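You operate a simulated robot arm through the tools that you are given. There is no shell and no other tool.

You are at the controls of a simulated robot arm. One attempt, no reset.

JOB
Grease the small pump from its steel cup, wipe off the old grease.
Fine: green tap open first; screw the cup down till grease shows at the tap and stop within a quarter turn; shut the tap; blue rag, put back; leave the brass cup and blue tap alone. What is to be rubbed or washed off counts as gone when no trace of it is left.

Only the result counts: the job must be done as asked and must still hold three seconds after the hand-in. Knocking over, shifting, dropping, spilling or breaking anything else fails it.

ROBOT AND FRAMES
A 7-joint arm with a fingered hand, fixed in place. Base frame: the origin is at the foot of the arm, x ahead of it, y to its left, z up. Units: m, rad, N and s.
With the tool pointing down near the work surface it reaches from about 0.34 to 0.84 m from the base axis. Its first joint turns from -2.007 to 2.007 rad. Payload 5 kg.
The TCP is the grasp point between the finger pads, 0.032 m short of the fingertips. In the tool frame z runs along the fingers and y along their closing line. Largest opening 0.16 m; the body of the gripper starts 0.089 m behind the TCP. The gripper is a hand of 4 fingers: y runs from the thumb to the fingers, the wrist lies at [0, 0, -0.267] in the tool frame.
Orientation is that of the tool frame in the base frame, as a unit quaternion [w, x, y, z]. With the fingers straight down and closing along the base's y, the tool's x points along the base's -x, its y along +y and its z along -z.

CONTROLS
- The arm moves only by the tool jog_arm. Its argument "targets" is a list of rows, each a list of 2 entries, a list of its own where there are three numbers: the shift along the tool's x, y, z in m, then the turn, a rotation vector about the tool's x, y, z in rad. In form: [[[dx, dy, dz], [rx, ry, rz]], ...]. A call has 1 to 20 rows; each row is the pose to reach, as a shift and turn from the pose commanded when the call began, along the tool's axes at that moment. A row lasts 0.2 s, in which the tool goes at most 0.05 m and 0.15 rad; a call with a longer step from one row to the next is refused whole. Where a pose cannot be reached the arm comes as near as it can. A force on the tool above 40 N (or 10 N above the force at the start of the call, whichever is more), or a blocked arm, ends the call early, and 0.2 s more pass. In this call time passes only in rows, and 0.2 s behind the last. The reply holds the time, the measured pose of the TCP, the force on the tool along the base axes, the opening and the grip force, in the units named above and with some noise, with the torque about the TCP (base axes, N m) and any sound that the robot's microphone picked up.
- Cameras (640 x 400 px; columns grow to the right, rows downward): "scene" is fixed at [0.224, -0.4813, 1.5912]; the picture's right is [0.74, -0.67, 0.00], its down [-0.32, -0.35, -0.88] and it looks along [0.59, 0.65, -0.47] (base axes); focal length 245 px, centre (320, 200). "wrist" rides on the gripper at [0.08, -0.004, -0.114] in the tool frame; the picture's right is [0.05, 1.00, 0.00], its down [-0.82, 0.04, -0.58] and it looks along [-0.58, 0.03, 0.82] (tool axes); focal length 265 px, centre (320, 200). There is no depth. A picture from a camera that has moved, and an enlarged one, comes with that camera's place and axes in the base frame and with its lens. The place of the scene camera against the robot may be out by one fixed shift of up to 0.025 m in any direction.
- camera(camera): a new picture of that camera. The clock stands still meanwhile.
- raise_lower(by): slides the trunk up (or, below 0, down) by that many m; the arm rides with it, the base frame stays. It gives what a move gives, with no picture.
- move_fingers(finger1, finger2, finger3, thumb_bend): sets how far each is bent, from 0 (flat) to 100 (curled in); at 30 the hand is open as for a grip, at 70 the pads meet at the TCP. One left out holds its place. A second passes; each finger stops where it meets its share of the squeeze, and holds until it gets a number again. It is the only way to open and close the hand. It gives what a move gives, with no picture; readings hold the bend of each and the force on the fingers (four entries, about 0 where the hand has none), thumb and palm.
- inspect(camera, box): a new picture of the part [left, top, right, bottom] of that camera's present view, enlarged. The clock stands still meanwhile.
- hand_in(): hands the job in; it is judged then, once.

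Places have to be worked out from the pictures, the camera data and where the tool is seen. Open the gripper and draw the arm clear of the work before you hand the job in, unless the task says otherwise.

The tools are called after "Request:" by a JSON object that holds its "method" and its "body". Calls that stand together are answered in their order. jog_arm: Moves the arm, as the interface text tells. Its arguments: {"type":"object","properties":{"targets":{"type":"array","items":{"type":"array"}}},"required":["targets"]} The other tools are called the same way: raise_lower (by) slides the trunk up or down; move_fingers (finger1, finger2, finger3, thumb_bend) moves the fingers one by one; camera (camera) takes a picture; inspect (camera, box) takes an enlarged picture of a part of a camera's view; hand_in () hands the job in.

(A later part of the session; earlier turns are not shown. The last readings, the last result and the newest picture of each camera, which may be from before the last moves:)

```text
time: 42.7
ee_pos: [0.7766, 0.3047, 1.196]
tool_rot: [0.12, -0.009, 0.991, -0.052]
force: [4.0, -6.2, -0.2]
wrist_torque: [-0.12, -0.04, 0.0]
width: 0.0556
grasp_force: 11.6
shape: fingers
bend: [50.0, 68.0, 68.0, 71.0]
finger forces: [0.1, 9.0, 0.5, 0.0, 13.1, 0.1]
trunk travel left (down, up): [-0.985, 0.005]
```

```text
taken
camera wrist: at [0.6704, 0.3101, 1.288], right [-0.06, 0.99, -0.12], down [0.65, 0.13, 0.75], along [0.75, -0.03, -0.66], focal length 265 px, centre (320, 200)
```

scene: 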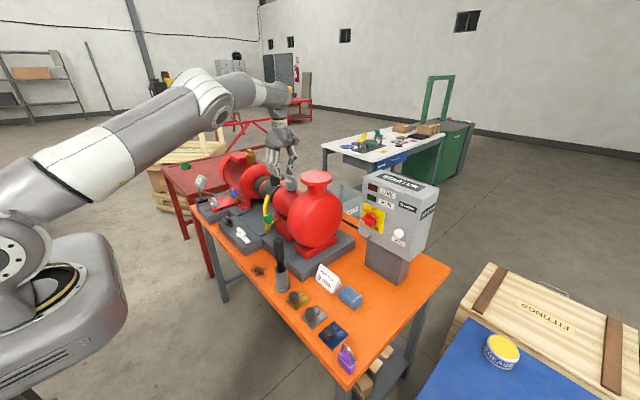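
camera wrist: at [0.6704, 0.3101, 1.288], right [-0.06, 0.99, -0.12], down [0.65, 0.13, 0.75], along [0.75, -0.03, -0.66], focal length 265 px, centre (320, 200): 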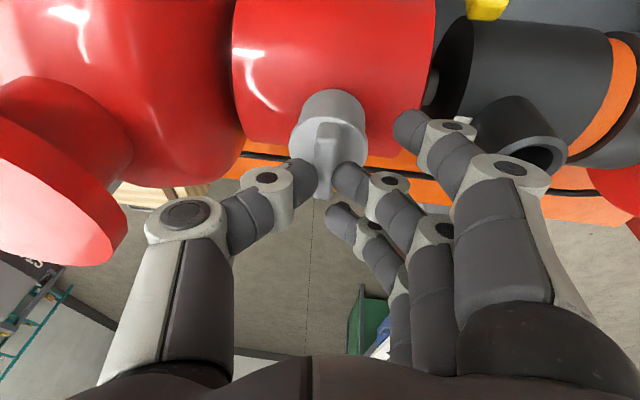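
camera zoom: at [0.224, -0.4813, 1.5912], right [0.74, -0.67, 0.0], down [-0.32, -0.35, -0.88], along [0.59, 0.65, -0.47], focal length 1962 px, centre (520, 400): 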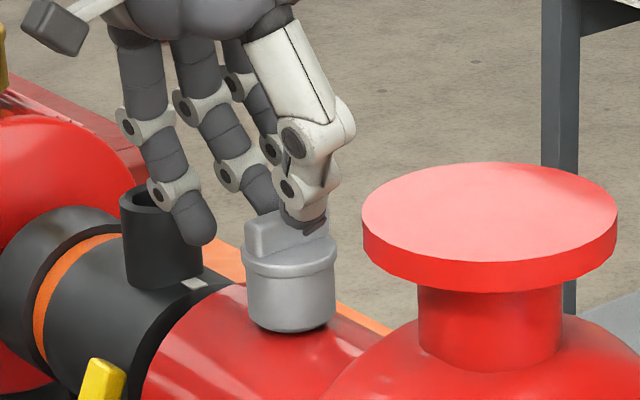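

About 89° turned and the outlet is still clean. For the next strokes I'll grip the round lid itself, so the wing's angle no longer matters. First I'll open the hand around the wing, then swing it back counter-clockwise in the air.

Request:
{"method": "move_fingers", "body": {"finger1": 48, "finger2": 48, "finger3": 48, "thumb_bend": 48}}

Request:
{"method": "inspect", "body": {"camera": "wrist", "box": [220, 70, 420, 220]}}

Request:
{"method": "inspect", "body": {"camera": "scene", "box": [260, 140, 320, 200]}}

```text
time: 43.7
ee_pos: [0.7749, 0.3066, 1.1955]
tool_rot: [0.119, -0.011, 0.991, -0.052]
force: [-1.0, -0.7, 0.2]
wrist_torque: [-0.03, -0.02, 0.0]
width: 0.0984
grasp_force: 0.0
shape: fingers
bend: [48.0, 48.0, 48.0, 48.0]
finger forces: [0.0, 0.0, 0.0, 0.1, 0.1, 0.0]
trunk travel left (down, up): [-0.985, 0.005]
```

```text
2.67 times, centred on (320, 145) of wrist
camera zoom: at [0.6697, 0.3109, 1.2881], right [-0.06, 0.99, -0.12], down [0.65, 0.13, 0.75], along [0.75, -0.03, -0.66], focal length 708 px, centre (320, 347)
```

zoom: 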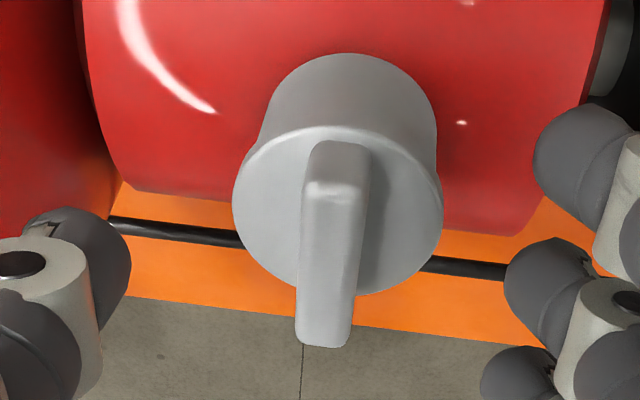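

```text
6.67 times, centred on (290, 170) of scene
camera zoom: at [0.224, -0.4813, 1.5912], right [0.74, -0.67, 0.0], down [-0.32, -0.35, -0.88], along [0.59, 0.65, -0.47], focal length 1634 px, centre (520, 400)
```

zoom: 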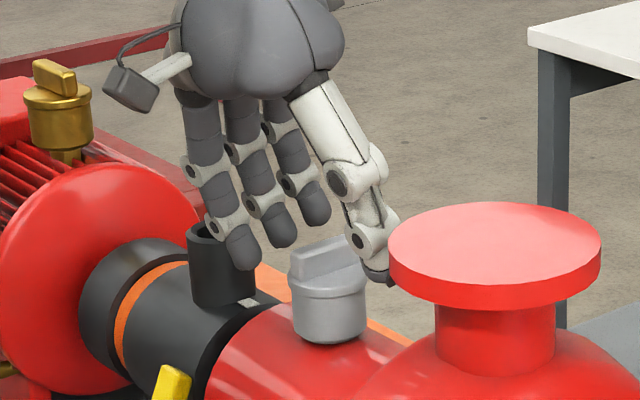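

The wing now lies along x and the open fingers clear it all round. I'll swing the hand back counter-clockwise 1.55 rad about the cup axis.

Request:
{"method": "jog_arm", "body": {"targets": [[[-0.0002, -0.0005, 0.0001], [-0.0308, -0.0137, -0.1255]], [[-0.0004, -0.001, 0.0002], [-0.0616, -0.0274, -0.2511]], [[-0.0006, -0.0014, 0.0003], [-0.0924, -0.041, -0.3766]], [[-0.0008, -0.0019, 0.0004], [-0.1231, -0.0547, -0.5021]], [[-0.001, -0.0024, 0.0005], [-0.1539, -0.0684, -0.6276]], [[-0.0012, -0.0029, 0.0006], [-0.1847, -0.0821, -0.7532]], [[-0.0015, -0.0033, 0.0007], [-0.2155, -0.0957, -0.8787]], [[-0.0017, -0.0038, 0.0008], [-0.2463, -0.1094, -1.0042]], [[-0.0019, -0.0043, 0.0009], [-0.2771, -0.1231, -1.1298]], [[-0.0021, -0.0048, 0.001], [-0.3078, -0.1368, -1.2553]], [[-0.0023, -0.0052, 0.0011], [-0.3386, -0.1504, -1.3808]], [[-0.0025, -0.0057, 0.0012], [-0.367, -0.1631, -1.4967]]]}}

Request:
{"method": "camera", "body": {"camera": "wrist"}}

Request:
{"method": "inspect", "body": {"camera": "scene", "box": [260, 140, 320, 200]}}

```text
time: 46.3
ee_pos: [0.7794, 0.301, 1.1972]
tool_rot: [-0.121, 0.702, -0.7, -0.047]
force: [-0.7, 0.0, 0.2]
wrist_torque: [0.01, -0.03, -0.02]
width: 0.0989
grasp_force: 0.0
shape: fingers
bend: [48.0, 48.0, 48.0, 48.0]
finger forces: [0.0, 0.0, 0.0, 0.0, 0.0, 0.0]
trunk travel left (down, up): [-0.985, 0.005]
```

```text
taken
camera wrist: at [0.7716, 0.1954, 1.2886], right [-0.99, -0.04, -0.12], down [-0.11, 0.66, 0.75], along [0.05, 0.75, -0.65], focal length 265 px, centre (320, 200)
```

wrist: 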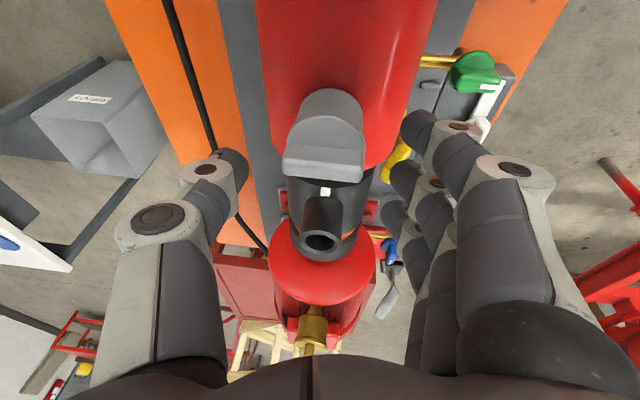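

```text
6.67 times, centred on (290, 170) of scene
camera zoom: at [0.224, -0.4813, 1.5912], right [0.74, -0.67, 0.0], down [-0.32, -0.35, -0.88], along [0.59, 0.65, -0.47], focal length 1634 px, centre (520, 400)
```

zoom: 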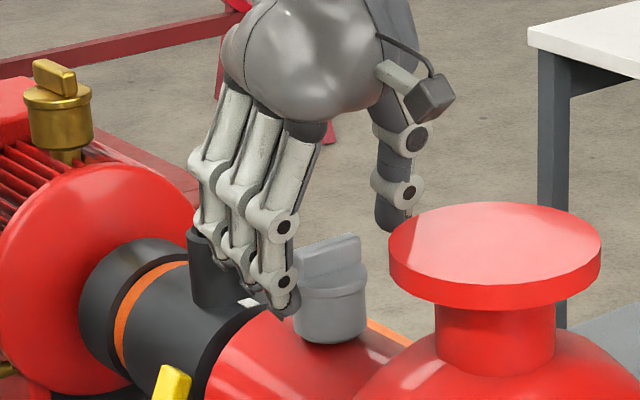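

The hand is back at its start angle. I'll lower 28 mm vertically so the tips sit beside the lid band.

Request:
{"method": "jog_arm", "body": {"targets": [[[0.0033, 0.0015, 0.0135], [0, 0, 0]], [[0.0066, 0.0029, 0.027], [0, 0, 0]]]}}

Request:
{"method": "move_fingers", "body": {"finger1": 62, "finger2": 76, "finger3": 62, "thumb_bend": 76}}

Request:
{"method": "inspect", "body": {"camera": "wrist", "box": [220, 70, 420, 220]}}

Request:
{"method": "inspect", "body": {"camera": "scene", "box": [270, 150, 320, 200]}}

```text
time: 46.9
ee_pos: [0.7761, 0.3037, 1.1735]
tool_rot: [-0.124, 0.703, -0.699, -0.046]
force: [-1.5, 8.7, 28.1]
wrist_torque: [-4.33, -0.02, -0.2]
width: 0.0988
grasp_force: 0.1
shape: fingers
bend: [48.0, 48.0, 48.0, 48.0]
finger forces: [0.1, 0.1, 0.1, 0.0, 0.1, 0.0]
trunk travel left (down, up): [-0.985, 0.005]
```

```text
time: 47.5
ee_pos: [0.7773, 0.3035, 1.1757]
tool_rot: [-0.127, 0.702, -0.699, -0.045]
force: [-2.0, 12.4, 10.3]
wrist_torque: [-3.87, -0.72, -1.4]
width: 0.0528
grasp_force: 14.2
shape: fingers
bend: [62.0, 58.0, 62.0, 62.0]
finger forces: [0.9, 9.3, 0.0, 0.1, 18.4, 0.1]
trunk travel left (down, up): [-0.985, 0.005]
stopped: the force on the tool passed its limit at 42 N (the readings are from after the stop); the commanded pose is now the measured one
```

```text
2.67 times, centred on (320, 145) of wrist
camera zoom: at [0.7702, 0.1987, 1.2664], right [-0.99, -0.04, -0.13], down [-0.12, 0.65, 0.75], along [0.05, 0.76, -0.65], focal length 708 px, centre (320, 347)
```

zoom: 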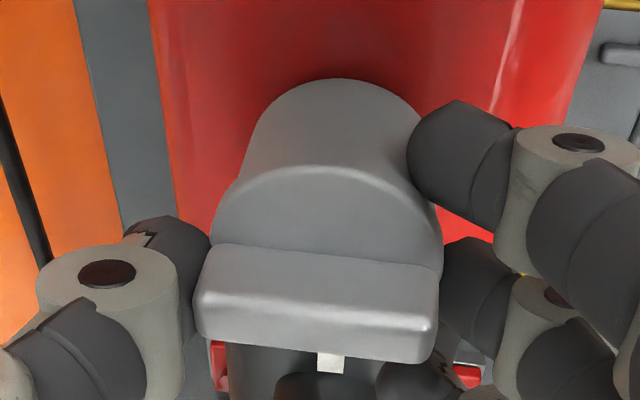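

```text
8.00 times, centred on (295, 175) of scene
camera zoom: at [0.224, -0.4813, 1.5912], right [0.74, -0.67, 0.0], down [-0.32, -0.35, -0.88], along [0.59, 0.65, -0.47], focal length 1962 px, centre (520, 400)
```

zoom: 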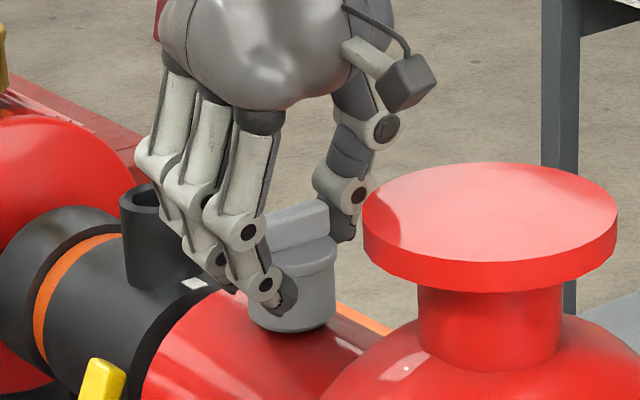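

The downward move met 28 N with a −4.3 N·m torque about x and no finger force. That fits the wrist camera housing resting on the pump flange at y≈0.18. I'll open the fingers and raise straight away.

Request:
{"method": "move_fingers", "body": {"finger1": 50, "finger2": 50, "finger3": 50, "thumb_bend": 50}}

Request:
{"method": "jog_arm", "body": {"targets": [[[-0.0047, -0.0021, -0.0193], [0, 0, 0]], [[-0.007, -0.0032, -0.029], [0, 0, 0]]]}}

Request:
{"method": "camera", "body": {"camera": "scene"}}

Request:
{"method": "camera", "body": {"camera": "wrist"}}

```text
time: 48.5
ee_pos: [0.7781, 0.3038, 1.1755]
tool_rot: [-0.126, 0.701, -0.7, -0.044]
force: [-1.6, 17.4, 22.3]
wrist_torque: [-4.4, 0.1, -0.18]
width: 0.0904
grasp_force: 0.2
shape: fingers
bend: [50.0, 50.0, 50.0, 50.0]
finger forces: [0.1, 0.0, 0.0, 0.1, 0.0, 0.0]
trunk travel left (down, up): [-0.985, 0.005]
```

```text
time: 49.0
ee_pos: [0.7788, 0.3039, 1.2021]
tool_rot: [-0.123, 0.702, -0.7, -0.046]
force: [1.2, -0.2, -0.6]
wrist_torque: [-0.02, 0.01, 0.0]
width: 0.0907
grasp_force: 0.1
shape: fingers
bend: [50.0, 50.0, 50.0, 50.0]
finger forces: [0.0, 0.0, 0.0, 0.0, 0.1, 0.0]
trunk travel left (down, up): [-0.985, 0.005]
```

```text
taken
```

scene: 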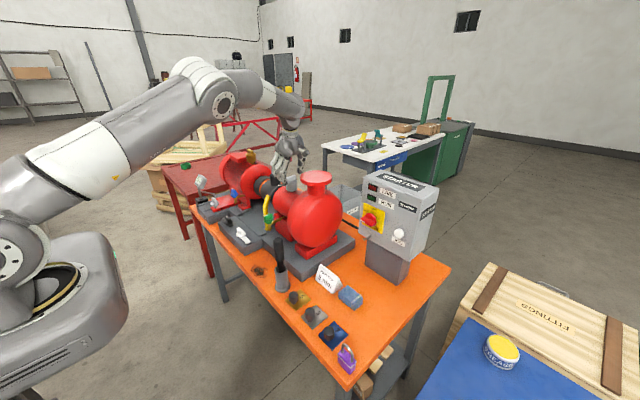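

```text
taken
camera wrist: at [0.7714, 0.1981, 1.2931], right [-0.99, -0.04, -0.12], down [-0.12, 0.66, 0.75], along [0.05, 0.75, -0.65], focal length 265 px, centre (320, 200)
```

wrist: 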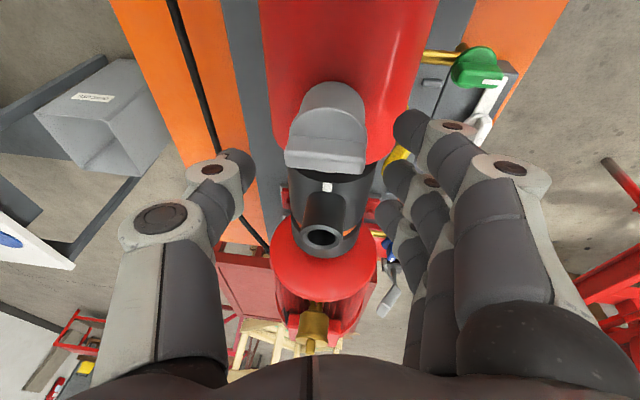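

The contact cleared fully and the pump looks unmoved. I'll spin the hand 45° about its own axis so the camera sits clear of the flange, toward the base side, while keeping the lean.

Request:
{"method": "jog_arm", "body": {"targets": [[[0, 0, 0], [0, 0, 0.131]], [[0, 0, 0], [0, 0, 0.262]], [[0, 0, 0], [0, 0, 0.393]], [[0, 0, 0], [0, 0, 0.524]], [[0, 0, 0], [0, 0, 0.655]], [[0, 0, 0], [0, 0, 0.785]]]}}

Request:
{"method": "camera", "body": {"camera": "wrist"}}

Request:
{"method": "inspect", "body": {"camera": "scene", "box": [260, 140, 330, 210]}}

```text
time: 50.5
ee_pos: [0.779, 0.3006, 1.2043]
tool_rot: [0.098, -0.379, 0.916, 0.09]
force: [0.1, 0.3, 1.2]
wrist_torque: [0.05, 0.01, -0.02]
width: 0.0907
grasp_force: 0.1
shape: fingers
bend: [50.0, 50.0, 50.0, 50.0]
finger forces: [0.0, 0.0, 0.1, 0.0, 0.1, 0.0]
trunk travel left (down, up): [-0.985, 0.005]
```

```text
taken
camera wrist: at [0.714, 0.2164, 1.293], right [-0.75, 0.66, 0.08], down [0.47, 0.44, 0.76], along [0.47, 0.61, -0.64], focal length 265 px, centre (320, 200)
```

wrist: 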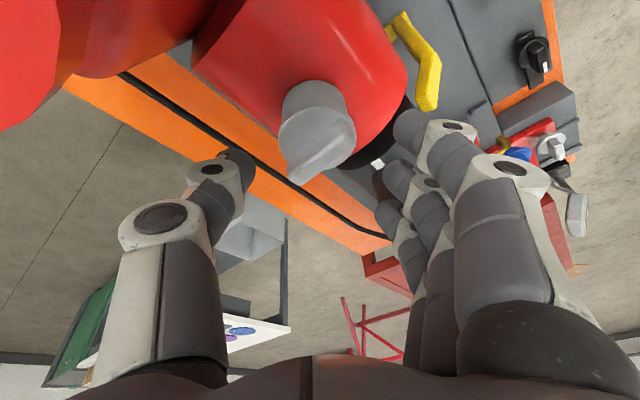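

```text
5.71 times, centred on (295, 175) of scene
camera zoom: at [0.224, -0.4813, 1.5912], right [0.74, -0.67, 0.0], down [-0.32, -0.35, -0.88], along [0.59, 0.65, -0.47], focal length 1401 px, centre (463, 343)
```

zoom: 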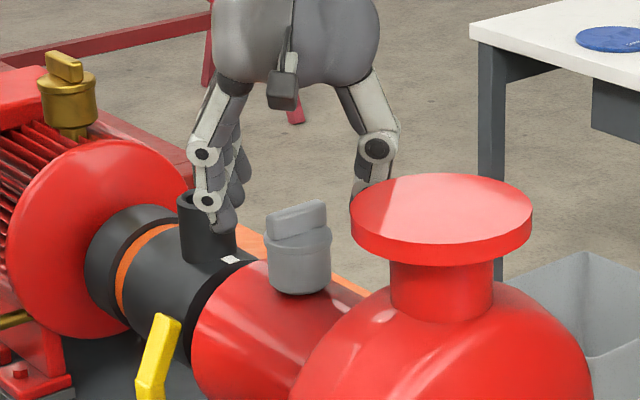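

The camera is now at (0.714, 0.216), away from the flange. I'll lower 33 mm in small steps while watching the force.

Request:
{"method": "jog_arm", "body": {"targets": [[[0.0032, -0.0011, 0.0105], [0, 0, 0]], [[0.0063, -0.0022, 0.021], [0, 0, 0]], [[0.0095, -0.0033, 0.0315], [0, 0, 0]]]}}

Request:
{"method": "inspect", "body": {"camera": "wrist", "box": [220, 70, 420, 220]}}

Request:
{"method": "inspect", "body": {"camera": "scene", "box": [270, 150, 320, 200]}}

```text
time: 51.2
ee_pos: [0.779, 0.3003, 1.1695]
tool_rot: [0.097, -0.379, 0.916, 0.09]
force: [-0.6, 0.2, 0.0]
wrist_torque: [-0.01, 0.01, 0.02]
width: 0.0906
grasp_force: 0.0
shape: fingers
bend: [50.0, 50.0, 50.0, 50.0]
finger forces: [0.0, 0.0, 0.1, 0.0, 0.0, 0.1]
trunk travel left (down, up): [-0.985, 0.005]
```

```text
2.67 times, centred on (320, 145) of wrist
camera zoom: at [0.713, 0.2152, 1.2594], right [-0.75, 0.66, 0.08], down [0.47, 0.44, 0.76], along [0.47, 0.61, -0.64], focal length 708 px, centre (320, 347)
```

zoom: 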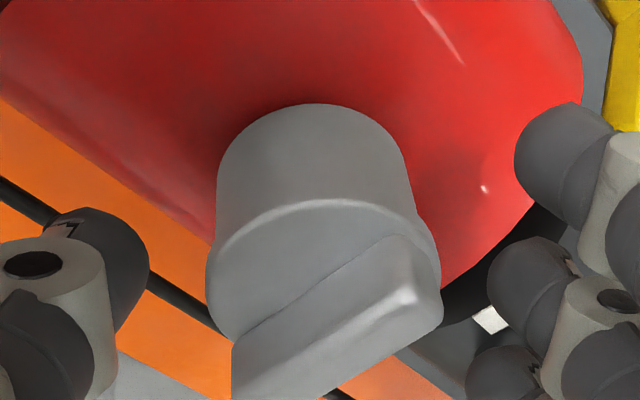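

```text
8.00 times, centred on (295, 175) of scene
camera zoom: at [0.224, -0.4813, 1.5912], right [0.74, -0.67, 0.0], down [-0.32, -0.35, -0.88], along [0.59, 0.65, -0.47], focal length 1962 px, centre (520, 400)
```

zoom: 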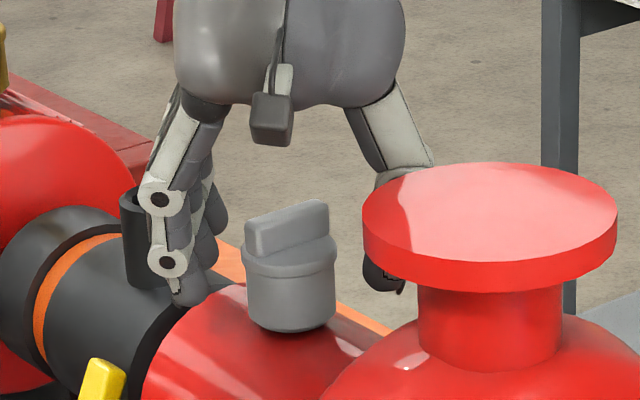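

There is no contact and the cup is centred in the hand. I'll close on the lid.

Request:
{"method": "move_fingers", "body": {"finger1": 62, "finger2": 76, "finger3": 62, "thumb_bend": 76}}

Request:
{"method": "inspect", "body": {"camera": "wrist", "box": [220, 70, 420, 220]}}

Request:
{"method": "inspect", "body": {"camera": "scene", "box": [270, 150, 320, 200]}}

```text
time: 52.2
ee_pos: [0.7814, 0.2975, 1.1693]
tool_rot: [0.097, -0.38, 0.916, 0.089]
force: [12.0, -9.6, -7.9]
wrist_torque: [-0.05, -0.07, -0.09]
width: 0.0496
grasp_force: 15.7
shape: fingers
bend: [62.0, 58.0, 62.0, 64.0]
finger forces: [0.0, 7.7, 0.0, 0.0, 23.4, 0.1]
trunk travel left (down, up): [-0.985, 0.005]
```

```text
2.67 times, centred on (320, 145) of wrist
camera zoom: at [0.7153, 0.213, 1.2583], right [-0.75, 0.66, 0.08], down [0.47, 0.44, 0.76], along [0.47, 0.61, -0.64], focal length 708 px, centre (320, 347)
```

zoom: 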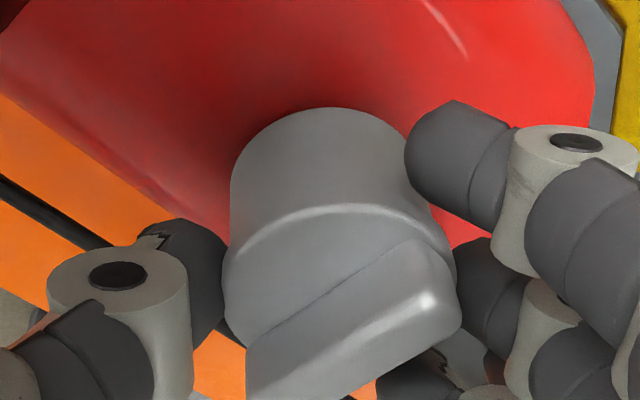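

```text
8.00 times, centred on (295, 175) of scene
camera zoom: at [0.224, -0.4813, 1.5912], right [0.74, -0.67, 0.0], down [-0.32, -0.35, -0.88], along [0.59, 0.65, -0.47], focal length 1962 px, centre (520, 400)
```

zoom: 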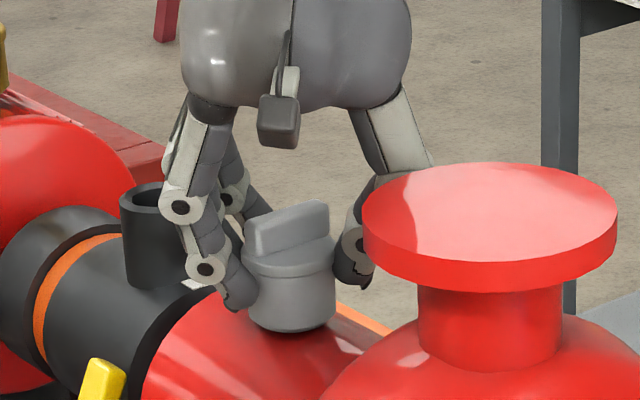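

The thumb carries 23 N against 7.7 N on the single finger, leaving a side load. I'll bring the outer fingers in onto the cup to balance it.

Request:
{"method": "move_fingers", "body": {"finger1": 72, "finger2": 76, "finger3": 72}}

Request:
{"method": "inspect", "body": {"camera": "wrist", "box": [220, 70, 420, 220]}}

```text
time: 53.2
ee_pos: [0.7784, 0.2994, 1.1697]
tool_rot: [0.097, -0.38, 0.916, 0.091]
force: [7.4, -7.4, -10.1]
wrist_torque: [-0.27, -0.16, -0.03]
width: 0.0451
grasp_force: 23.1
shape: fingers
bend: [66.0, 60.0, 70.0, 64.0]
finger forces: [6.5, 7.6, 5.2, 0.0, 26.3, 0.1]
trunk travel left (down, up): [-0.985, 0.005]
```

```text
2.67 times, centred on (320, 145) of wrist
camera zoom: at [0.7142, 0.2145, 1.2583], right [-0.75, 0.66, 0.08], down [0.47, 0.44, 0.76], along [0.47, 0.61, -0.64], focal length 708 px, centre (320, 347)
```

zoom: 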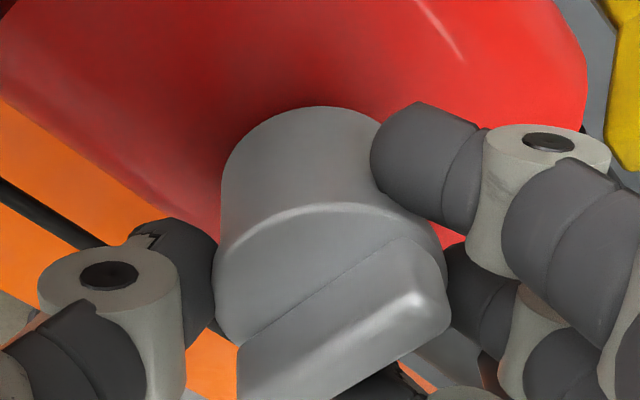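

The grip is now balanced around the lid (fingers 6.5/7.6/5.2 N, thumb 26 N). I'll turn 20° clockwise and check that the cup follows and what the outlet shows.

Request:
{"method": "jog_arm", "body": {"targets": [[[0.0004, 0.0007, 0], [0.0297, -0.0109, 0.1158]], [[0.0008, 0.0014, 0], [0.0595, -0.0217, 0.2317]], [[0.0011, 0.002, 0], [0.0867, -0.0317, 0.3379]]]}}

Request:
{"method": "inspect", "body": {"camera": "wrist", "box": [220, 70, 420, 220]}}

Request:
{"method": "inspect", "body": {"camera": "scene", "box": [256, 208, 288, 236]}}

Request:
{"method": "inspect", "body": {"camera": "scene", "box": [270, 150, 320, 200]}}

```text
time: 54.0
ee_pos: [0.7772, 0.2999, 1.1691]
tool_rot: [0.11, -0.214, 0.968, 0.072]
force: [1.5, -7.0, -10.6]
wrist_torque: [-0.3, 0.01, -0.08]
width: 0.045
grasp_force: 23.1
shape: fingers
bend: [66.0, 60.0, 70.0, 64.0]
finger forces: [7.5, 7.9, 4.9, 0.1, 25.4, 0.0]
trunk travel left (down, up): [-0.985, 0.005]
```

```text
2.67 times, centred on (320, 145) of wrist
camera zoom: at [0.6871, 0.2428, 1.2584], right [-0.47, 0.88, 0.08], down [0.6, 0.25, 0.76], along [0.65, 0.41, -0.64], focal length 708 px, centre (320, 347)
```

zoom: 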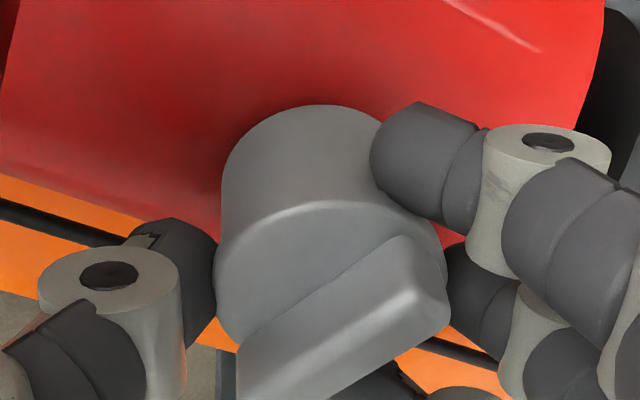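

```text
14.29 times, centred on (272, 222) of scene
camera zoom: at [0.224, -0.4813, 1.5912], right [0.74, -0.67, 0.0], down [-0.32, -0.35, -0.88], along [0.59, 0.65, -0.47], focal length 3503 px, centre (1006, -114)
```

zoom: 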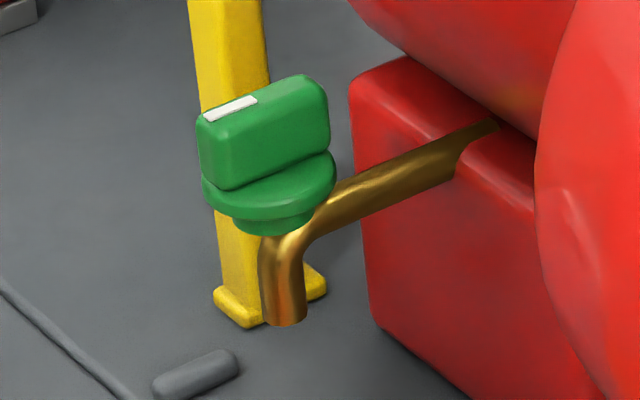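

```text
8.00 times, centred on (295, 175) of scene
camera zoom: at [0.224, -0.4813, 1.5912], right [0.74, -0.67, 0.0], down [-0.32, -0.35, -0.88], along [0.59, 0.65, -0.47], focal length 1962 px, centre (520, 400)
```

zoom: 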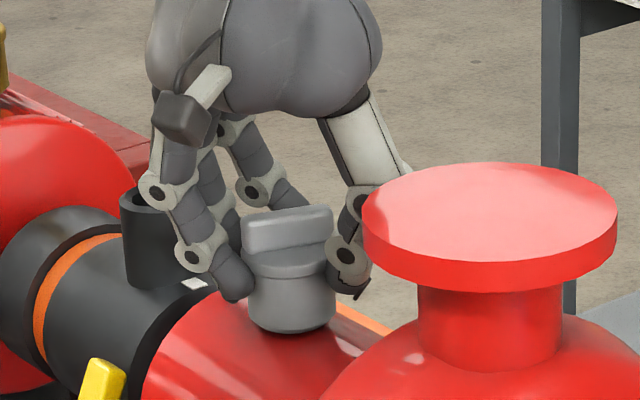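

The cup follows the lid grip, now at about 109°, and the outlet is still clean. I'll continue 23°.

Request:
{"method": "jog_arm", "body": {"targets": [[[0.0004, 0.0008, 0], [0.033, -0.0121, 0.1287]], [[0.0009, 0.0015, 0], [0.0661, -0.0242, 0.2575]], [[0.0013, 0.0023, 0], [0.0991, -0.0362, 0.3862]]]}}

Request:
{"method": "inspect", "body": {"camera": "scene", "box": [256, 208, 288, 236]}}

Request:
{"method": "inspect", "body": {"camera": "scene", "box": [270, 150, 320, 200]}}

```text
time: 54.9
ee_pos: [0.7755, 0.3013, 1.1688]
tool_rot: [0.124, -0.016, 0.991, 0.048]
force: [2.4, -7.5, -9.2]
wrist_torque: [-0.26, 0.01, -0.02]
width: 0.0449
grasp_force: 23.4
shape: fingers
bend: [66.0, 60.0, 70.0, 64.0]
finger forces: [7.3, 7.8, 6.0, 0.0, 25.4, 0.1]
trunk travel left (down, up): [-0.985, 0.005]
```

```text
14.29 times, centred on (272, 222) of scene
camera zoom: at [0.224, -0.4813, 1.5912], right [0.74, -0.67, 0.0], down [-0.32, -0.35, -0.88], along [0.59, 0.65, -0.47], focal length 3503 px, centre (1006, -114)
```

zoom: 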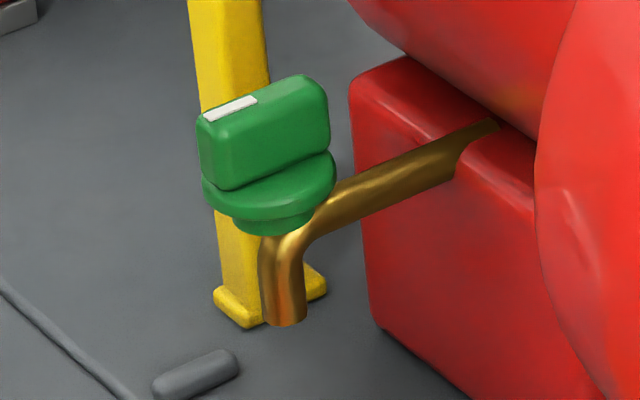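

```text
8.00 times, centred on (295, 175) of scene
camera zoom: at [0.224, -0.4813, 1.5912], right [0.74, -0.67, 0.0], down [-0.32, -0.35, -0.88], along [0.59, 0.65, -0.47], focal length 1962 px, centre (520, 400)
```

zoom: 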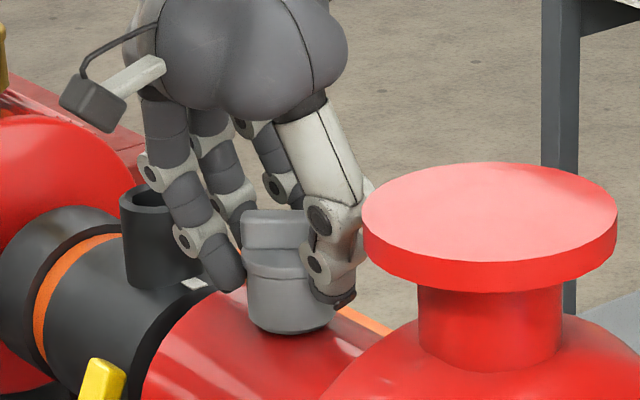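

About 132° turned with no grease. I'll continue 23°.

Request:
{"method": "jog_arm", "body": {"targets": [[[0.0004, 0.0008, 0], [0.033, -0.0121, 0.1287]], [[0.0009, 0.0015, 0], [0.0661, -0.0242, 0.2575]], [[0.0013, 0.0023, 0], [0.0991, -0.0362, 0.3862]]]}}

Request:
{"method": "inspect", "body": {"camera": "scene", "box": [256, 208, 288, 236]}}

Request:
{"method": "inspect", "body": {"camera": "scene", "box": [270, 150, 320, 200]}}

```text
time: 55.6
ee_pos: [0.7746, 0.3035, 1.169]
tool_rot: [0.13, 0.18, 0.975, 0.023]
force: [4.3, -4.5, -11.5]
wrist_torque: [-0.14, 0.04, -0.02]
width: 0.0449
grasp_force: 23.2
shape: fingers
bend: [66.0, 60.0, 70.0, 64.0]
finger forces: [7.1, 8.5, 6.9, 0.1, 23.5, 0.1]
trunk travel left (down, up): [-0.985, 0.005]
```

```text
14.29 times, centred on (272, 222) of scene
camera zoom: at [0.224, -0.4813, 1.5912], right [0.74, -0.67, 0.0], down [-0.32, -0.35, -0.88], along [0.59, 0.65, -0.47], focal length 3503 px, centre (1006, -114)
```

zoom: 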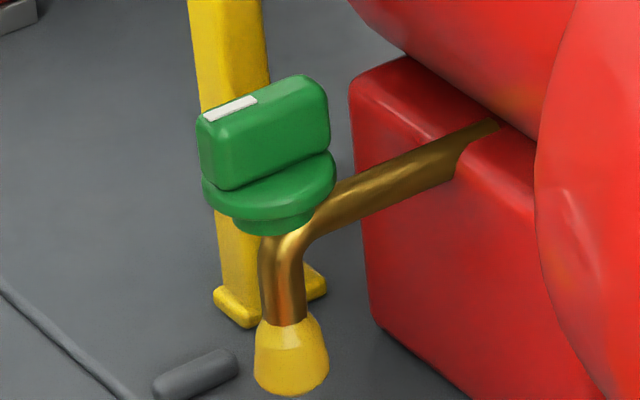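

```text
8.00 times, centred on (295, 175) of scene
camera zoom: at [0.224, -0.4813, 1.5912], right [0.74, -0.67, 0.0], down [-0.32, -0.35, -0.88], along [0.59, 0.65, -0.47], focal length 1962 px, centre (520, 400)
```

zoom: 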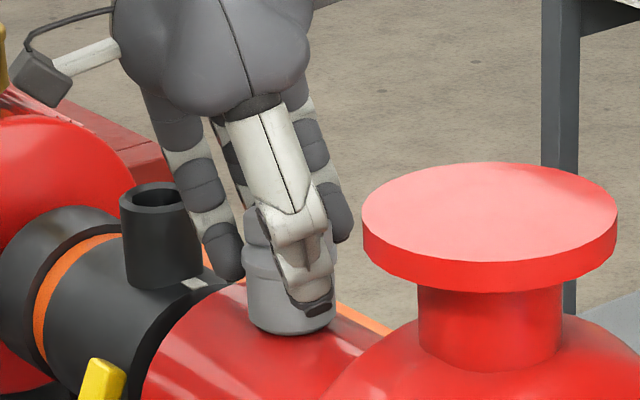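

Yellow grease now shows at the tap outlet, after about 155° in total, so I stop screwing here. I'll open the hand gently and lift off the cup vertically.

Request:
{"method": "move_fingers", "body": {"finger1": 50, "finger2": 50, "finger3": 50, "thumb_bend": 50}}

Request:
{"method": "jog_arm", "body": {"targets": [[[-0.005, 0.0018, -0.0193], [0, 0, 0]], [[-0.0099, 0.0036, -0.0386], [0, 0, 0]], [[-0.0149, 0.0054, -0.0579], [0, 0, 0]]]}}

Request:
{"method": "inspect", "body": {"camera": "scene", "box": [256, 208, 288, 236]}}

Request:
{"method": "inspect", "body": {"camera": "scene", "box": [260, 140, 330, 210]}}

```text
time: 56.6
ee_pos: [0.7726, 0.3037, 1.171]
tool_rot: [0.131, 0.18, 0.975, 0.023]
force: [0.1, -0.3, 0.1]
wrist_torque: [-0.02, 0.01, 0.0]
width: 0.0904
grasp_force: 0.0
shape: fingers
bend: [50.0, 50.0, 50.0, 50.0]
finger forces: [0.1, 0.0, 0.0, 0.1, 0.0, 0.1]
trunk travel left (down, up): [-0.985, 0.005]
```

```text
time: 57.5
ee_pos: [0.772, 0.304, 1.2307]
tool_rot: [0.132, 0.18, 0.974, 0.023]
force: [-0.4, -0.7, -0.7]
wrist_torque: [0.04, -0.02, 0.01]
width: 0.0903
grasp_force: 0.1
shape: fingers
bend: [50.0, 50.0, 50.0, 50.0]
finger forces: [0.0, 0.0, 0.1, 0.0, 0.1, 0.0]
trunk travel left (down, up): [-0.985, 0.005]
```

```text
14.29 times, centred on (272, 222) of scene
camera zoom: at [0.224, -0.4813, 1.5912], right [0.74, -0.67, 0.0], down [-0.32, -0.35, -0.88], along [0.59, 0.65, -0.47], focal length 3503 px, centre (1006, -114)
```

zoom: 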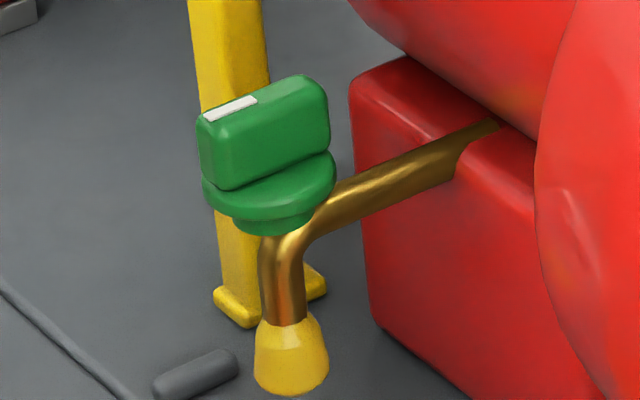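

```text
5.71 times, centred on (295, 175) of scene
camera zoom: at [0.224, -0.4813, 1.5912], right [0.74, -0.67, 0.0], down [-0.32, -0.35, -0.88], along [0.59, 0.65, -0.47], focal length 1401 px, centre (463, 343)
```

zoom: 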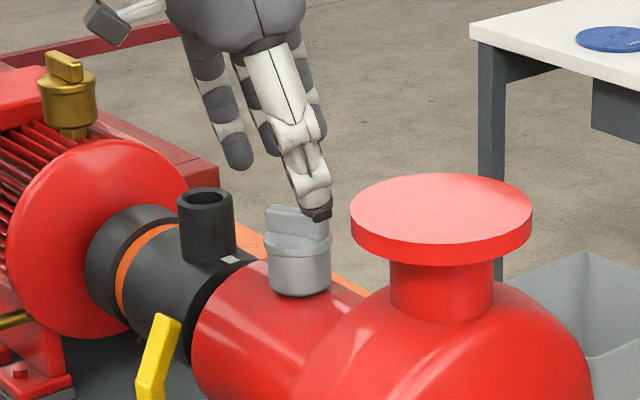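

The cup is free and the grease bead holds at the outlet. Next I'll shut the tap: straighten the tool to vertical at yaw 0 and move back above the tap.

Request:
{"method": "jog_arm", "body": {"targets": [[[0.0278, -0.0105, -0.0061], [0.0117, 0.0672, -0.0917]], [[0.0557, -0.0211, -0.0123], [0.0234, 0.1344, -0.1833]], [[0.0835, -0.0316, -0.0184], [0.0351, 0.2016, -0.275]], [[0.1113, -0.0421, -0.0245], [0.0468, 0.2688, -0.3666]]]}}

Request:
{"method": "move_fingers", "body": {"finger1": 64, "finger2": 64, "finger3": 64, "thumb_bend": 62}}

Request:
{"method": "camera", "body": {"camera": "wrist"}}

Request:
{"method": "inspect", "body": {"camera": "wrist", "box": [270, 50, 370, 130]}}

```text
time: 58.5
ee_pos: [0.6519, 0.3023, 1.223]
tool_rot: [-0.002, -0.003, 1.0, -0.002]
force: [-1.1, 0.0, 0.7]
wrist_torque: [-0.01, 0.01, 0.01]
width: 0.0904
grasp_force: 0.1
shape: fingers
bend: [50.0, 50.0, 50.0, 50.0]
finger forces: [0.1, 0.0, 0.0, 0.1, 0.0, 0.1]
trunk travel left (down, up): [-0.985, 0.005]
```

```text
time: 59.5
ee_pos: [0.6524, 0.3043, 1.2231]
tool_rot: [-0.003, -0.001, 1.0, -0.001]
force: [-0.1, -0.2, -0.3]
wrist_torque: [0.02, 0.02, -0.03]
width: 0.0438
grasp_force: 0.1
shape: fingers
bend: [64.0, 64.0, 64.0, 62.0]
finger forces: [0.0, 0.0, 0.0, 0.1, 0.1, 0.0]
trunk travel left (down, up): [-0.985, 0.005]
```

```text
taken
camera wrist: at [0.5723, 0.2991, 1.3367], right [-0.06, 1.0, 0.0], down [0.82, 0.05, 0.57], along [0.57, 0.03, -0.82], focal length 265 px, centre (320, 200)
```

wrist: 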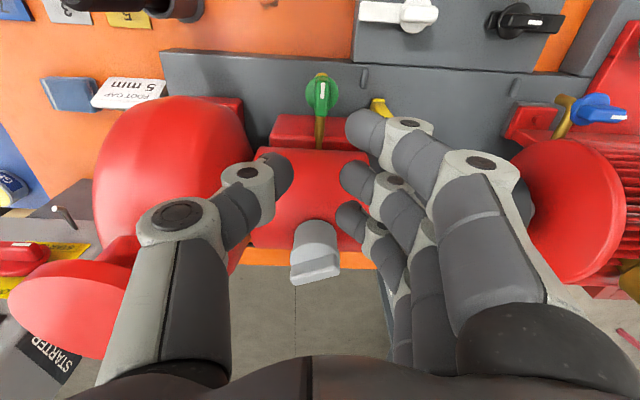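

```text
5.00 times, centred on (320, 90) of wrist
camera zoom: at [0.5723, 0.2991, 1.3367], right [-0.06, 1.0, 0.0], down [0.82, 0.05, 0.57], along [0.57, 0.03, -0.82], focal length 1327 px, centre (320, 750)
```

zoom: 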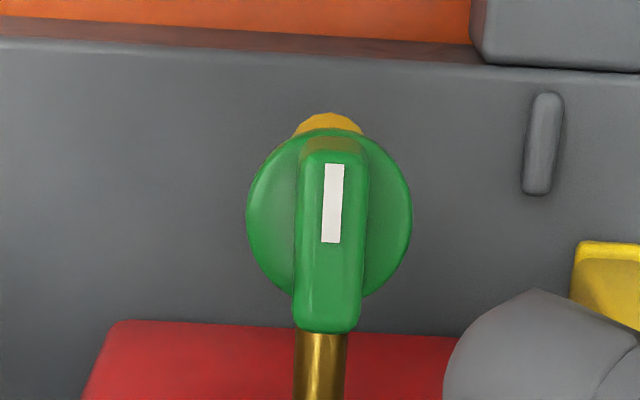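

The tap wing sits 2 px right of the tool line, so I'll correct by 2 mm in y. I'll descend to z≈1.09 first.

Request:
{"method": "jog_arm", "body": {"targets": [[[0, 0.002, 0.045], [0, 0, 0]], [[0, 0.002, 0.09], [0, 0, 0]], [[0, 0.002, 0.13], [0, 0, 0]]]}}

Request:
{"method": "inspect", "body": {"camera": "wrist", "box": [240, 80, 400, 200]}}

Request:
{"method": "inspect", "body": {"camera": "scene", "box": [250, 185, 300, 235]}}

```text
time: 60.2
ee_pos: [0.6518, 0.3023, 1.0904]
tool_rot: [-0.003, -0.002, 1.0, -0.001]
force: [0.1, -0.5, -0.3]
wrist_torque: [-0.05, 0.05, -0.02]
width: 0.0436
grasp_force: 0.0
shape: fingers
bend: [64.0, 64.0, 64.0, 62.0]
finger forces: [0.0, 0.0, 0.0, 0.1, 0.0, 0.0]
trunk travel left (down, up): [-0.985, 0.005]
```

```text
3.33 times, centred on (320, 140) of wrist
camera zoom: at [0.5729, 0.2995, 1.2048], right [-0.06, 1.0, 0.0], down [0.82, 0.05, 0.57], along [0.57, 0.03, -0.82], focal length 885 px, centre (320, 400)
```

zoom: 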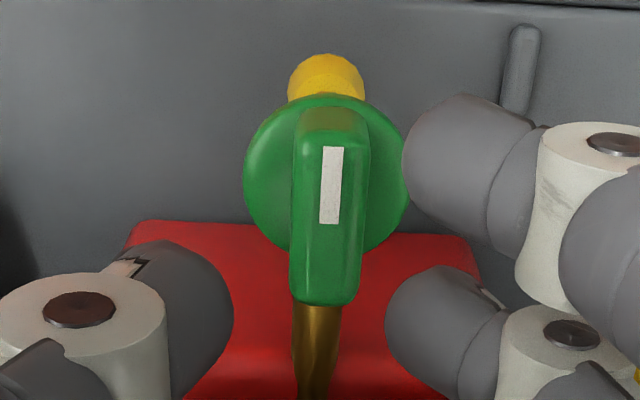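

```text
8.00 times, centred on (275, 210) of scene
camera zoom: at [0.224, -0.4813, 1.5912], right [0.74, -0.67, 0.0], down [-0.32, -0.35, -0.88], along [0.59, 0.65, -0.47], focal length 1962 px, centre (680, 120)
```

zoom: 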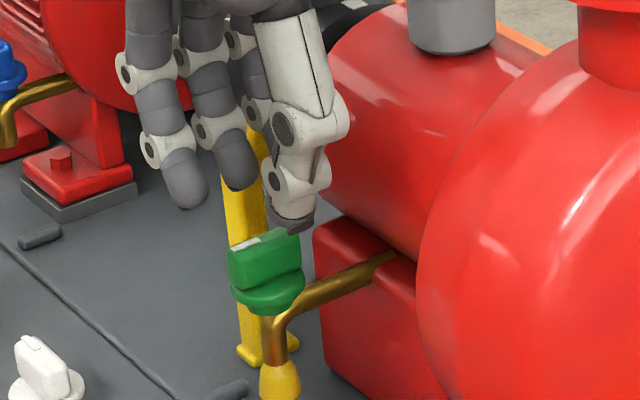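

The wing is about 2 mm toward +y and 2 mm toward −x of the tool line. I'll correct both while descending the last 48 mm to grip height.

Request:
{"method": "jog_arm", "body": {"targets": [[[0.0015, 0.002, 0.02], [0, 0, 0]], [[0.0015, 0.002, 0.036], [0, 0, 0]], [[0.0015, 0.002, 0.0475], [0, 0, 0]]]}}

Request:
{"method": "inspect", "body": {"camera": "wrist", "box": [250, 110, 410, 230]}}

```text
time: 61.0
ee_pos: [0.65, 0.3079, 1.0451]
tool_rot: [-0.003, -0.002, 1.0, -0.001]
force: [0.5, 0.2, 0.1]
wrist_torque: [0.0, -0.01, -0.01]
width: 0.0437
grasp_force: 0.0
shape: fingers
bend: [64.0, 64.0, 64.0, 62.0]
finger forces: [0.0, 0.1, 0.0, 0.0, 0.1, 0.0]
trunk travel left (down, up): [-0.985, 0.005]
```

```text
3.33 times, centred on (330, 170) of wrist
camera zoom: at [0.5699, 0.3034, 1.1593], right [-0.06, 1.0, 0.0], down [0.82, 0.05, 0.57], along [0.57, 0.03, -0.82], focal length 885 px, centre (287, 300)
```

zoom: 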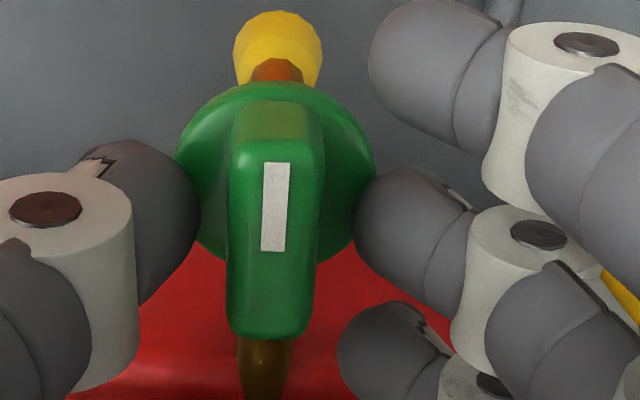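

The wing is centred between thumb and finger. I'll lower 3 mm to match the earlier grip height and close.

Request:
{"method": "jog_arm", "body": {"targets": [[[0, 0, 0.003], [0, 0, 0]]]}}

Request:
{"method": "move_fingers", "body": {"finger1": 68, "finger2": 76, "finger3": 68, "thumb_bend": 76}}

Request:
{"method": "inspect", "body": {"camera": "wrist", "box": [250, 110, 410, 230]}}

```text
time: 61.5
ee_pos: [0.6501, 0.3071, 1.0421]
tool_rot: [-0.003, -0.002, 1.0, -0.001]
force: [0.5, -1.2, 0.2]
wrist_torque: [0.0, 0.0, 0.0]
width: 0.0437
grasp_force: 0.4
shape: fingers
bend: [64.0, 64.0, 64.0, 62.0]
finger forces: [0.0, 0.1, 0.0, 0.0, 0.2, 0.0]
trunk travel left (down, up): [-0.985, 0.005]
```

```text
time: 62.5
ee_pos: [0.6495, 0.3055, 1.0432]
tool_rot: [-0.002, -0.001, 1.0, -0.001]
force: [-0.1, -5.6, -2.0]
wrist_torque: [0.11, 0.0, 0.02]
width: 0.0301
grasp_force: 12.6
shape: fingers
bend: [68.0, 70.0, 68.0, 68.0]
finger forces: [0.1, 10.6, 0.0, 0.1, 14.7, 0.0]
trunk travel left (down, up): [-0.985, 0.005]
```

```text
3.33 times, centred on (330, 170) of wrist
camera zoom: at [0.5697, 0.3019, 1.1563], right [-0.05, 1.0, 0.0], down [0.82, 0.05, 0.57], along [0.57, 0.03, -0.82], focal length 885 px, centre (287, 300)
```

zoom: 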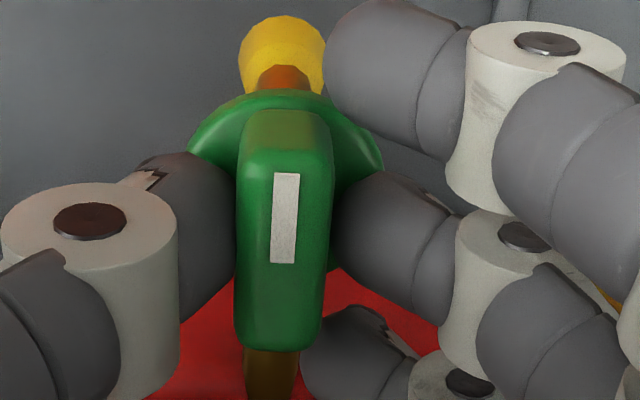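

The wing is gripped (10.6 N and 14.7 N). I'll turn clockwise to shut, first half.

Request:
{"method": "jog_arm", "body": {"targets": [[[0, 0, 0], [0, 0, 0.1]], [[0, 0, 0], [0, 0, 0.2]], [[0, 0, 0], [0, 0, 0.3]], [[0, 0, 0], [0, 0, 0.4]], [[0, 0, 0], [0, 0, 0.5]], [[0, 0, 0], [0, 0, 0.6]], [[0, 0, 0], [0, 0, 0.7]], [[0, 0, 0], [0, 0, 0.8]]]}}

Request:
{"method": "inspect", "body": {"camera": "wrist", "box": [250, 110, 410, 230]}}

Request:
{"method": "inspect", "body": {"camera": "scene", "box": [250, 185, 300, 240]}}

```text
time: 64.2
ee_pos: [0.6507, 0.3074, 1.0419]
tool_rot: [-0.002, 0.388, 0.922, -0.001]
force: [1.2, -9.5, -1.6]
wrist_torque: [-0.06, -0.26, 0.04]
width: 0.0303
grasp_force: 13.7
shape: fingers
bend: [68.0, 70.0, 68.0, 68.0]
finger forces: [0.0, 11.0, 0.1, 0.1, 15.7, 0.0]
trunk travel left (down, up): [-0.985, 0.005]
```

```text
3.33 times, centred on (330, 170) of wrist
camera zoom: at [0.5915, 0.3612, 1.1561], right [0.68, 0.73, 0.0], down [0.6, -0.55, 0.58], along [0.42, -0.39, -0.82], focal length 885 px, centre (287, 300)
```

zoom: 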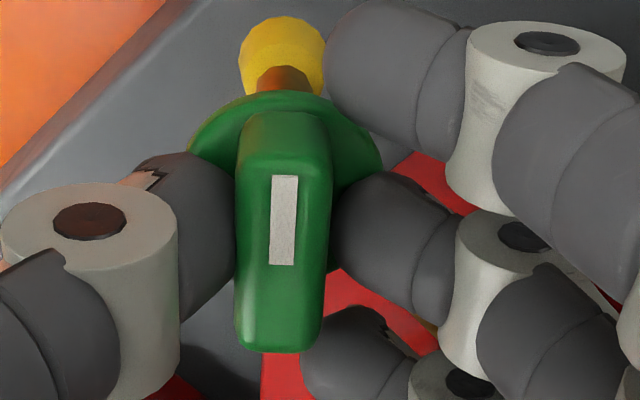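

```text
7.27 times, centred on (275, 212) of scene
camera zoom: at [0.224, -0.4813, 1.5912], right [0.74, -0.67, 0.0], down [-0.32, -0.35, -0.88], along [0.59, 0.65, -0.47], focal length 1783 px, centre (647, 109)
```

zoom: 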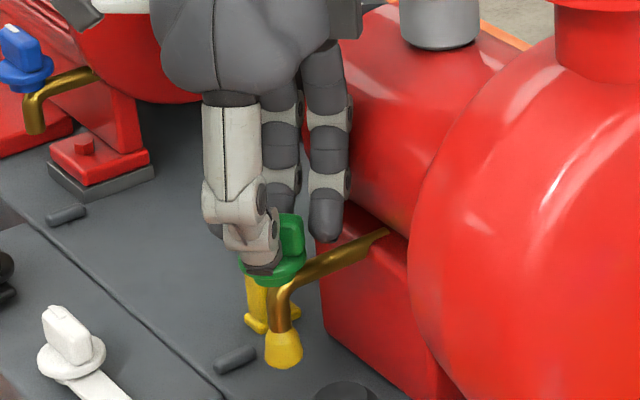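

The tap follows, now about half closed. I'll turn the rest, with a 1 mm correction for the side force.

Request:
{"method": "jog_arm", "body": {"targets": [[[-0.0004, -0.0004, 0], [0, 0, 0.1]], [[-0.0007, -0.0007, 0], [0, 0, 0.2]], [[-0.0007, -0.0007, 0], [0, 0, 0.3]], [[-0.0007, -0.0007, 0], [0, 0, 0.4]], [[-0.0007, -0.0007, 0], [0, 0, 0.5]], [[-0.0007, -0.0007, 0], [0, 0, 0.6]], [[-0.0007, -0.0007, 0], [0, 0, 0.7]], [[-0.0007, -0.0007, 0], [0, 0, 0.78]]]}}

Request:
{"method": "inspect", "body": {"camera": "wrist", "box": [250, 110, 410, 230]}}

Request:
{"method": "inspect", "body": {"camera": "scene", "box": [250, 185, 300, 240]}}

```text
time: 66.0
ee_pos: [0.6497, 0.306, 1.0427]
tool_rot: [-0.001, 0.71, 0.705, -0.001]
force: [0.6, -5.2, 8.3]
wrist_torque: [-0.15, -0.53, -0.02]
width: 0.0291
grasp_force: 16.6
shape: fingers
bend: [68.0, 71.0, 68.0, 69.0]
finger forces: [0.1, 20.1, 0.0, 0.1, 12.6, 0.1]
trunk travel left (down, up): [-0.985, 0.005]
```

```text
3.33 times, centred on (330, 170) of wrist
camera zoom: at [0.6461, 0.3866, 1.1557], right [1.0, 0.04, 0.0], down [0.04, -0.82, 0.58], along [0.02, -0.58, -0.82], focal length 885 px, centre (287, 300)
```

zoom: 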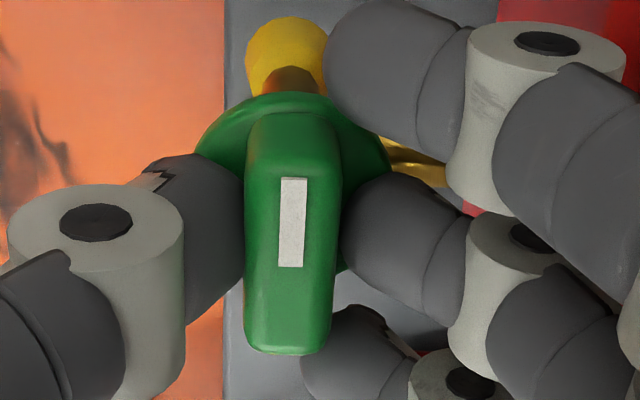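

```text
7.27 times, centred on (275, 212) of scene
camera zoom: at [0.224, -0.4813, 1.5912], right [0.74, -0.67, 0.0], down [-0.32, -0.35, -0.88], along [0.59, 0.65, -0.47], focal length 1783 px, centre (647, 109)
```

zoom: 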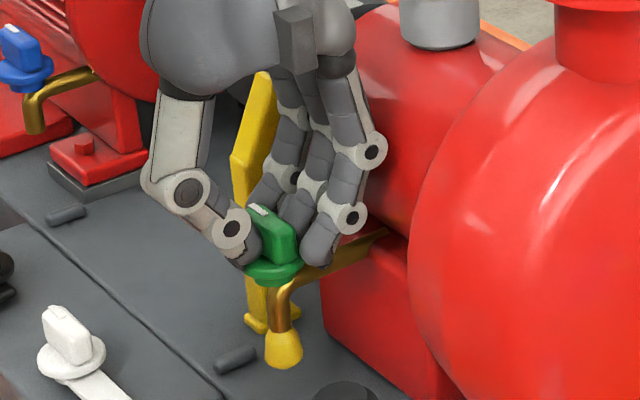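

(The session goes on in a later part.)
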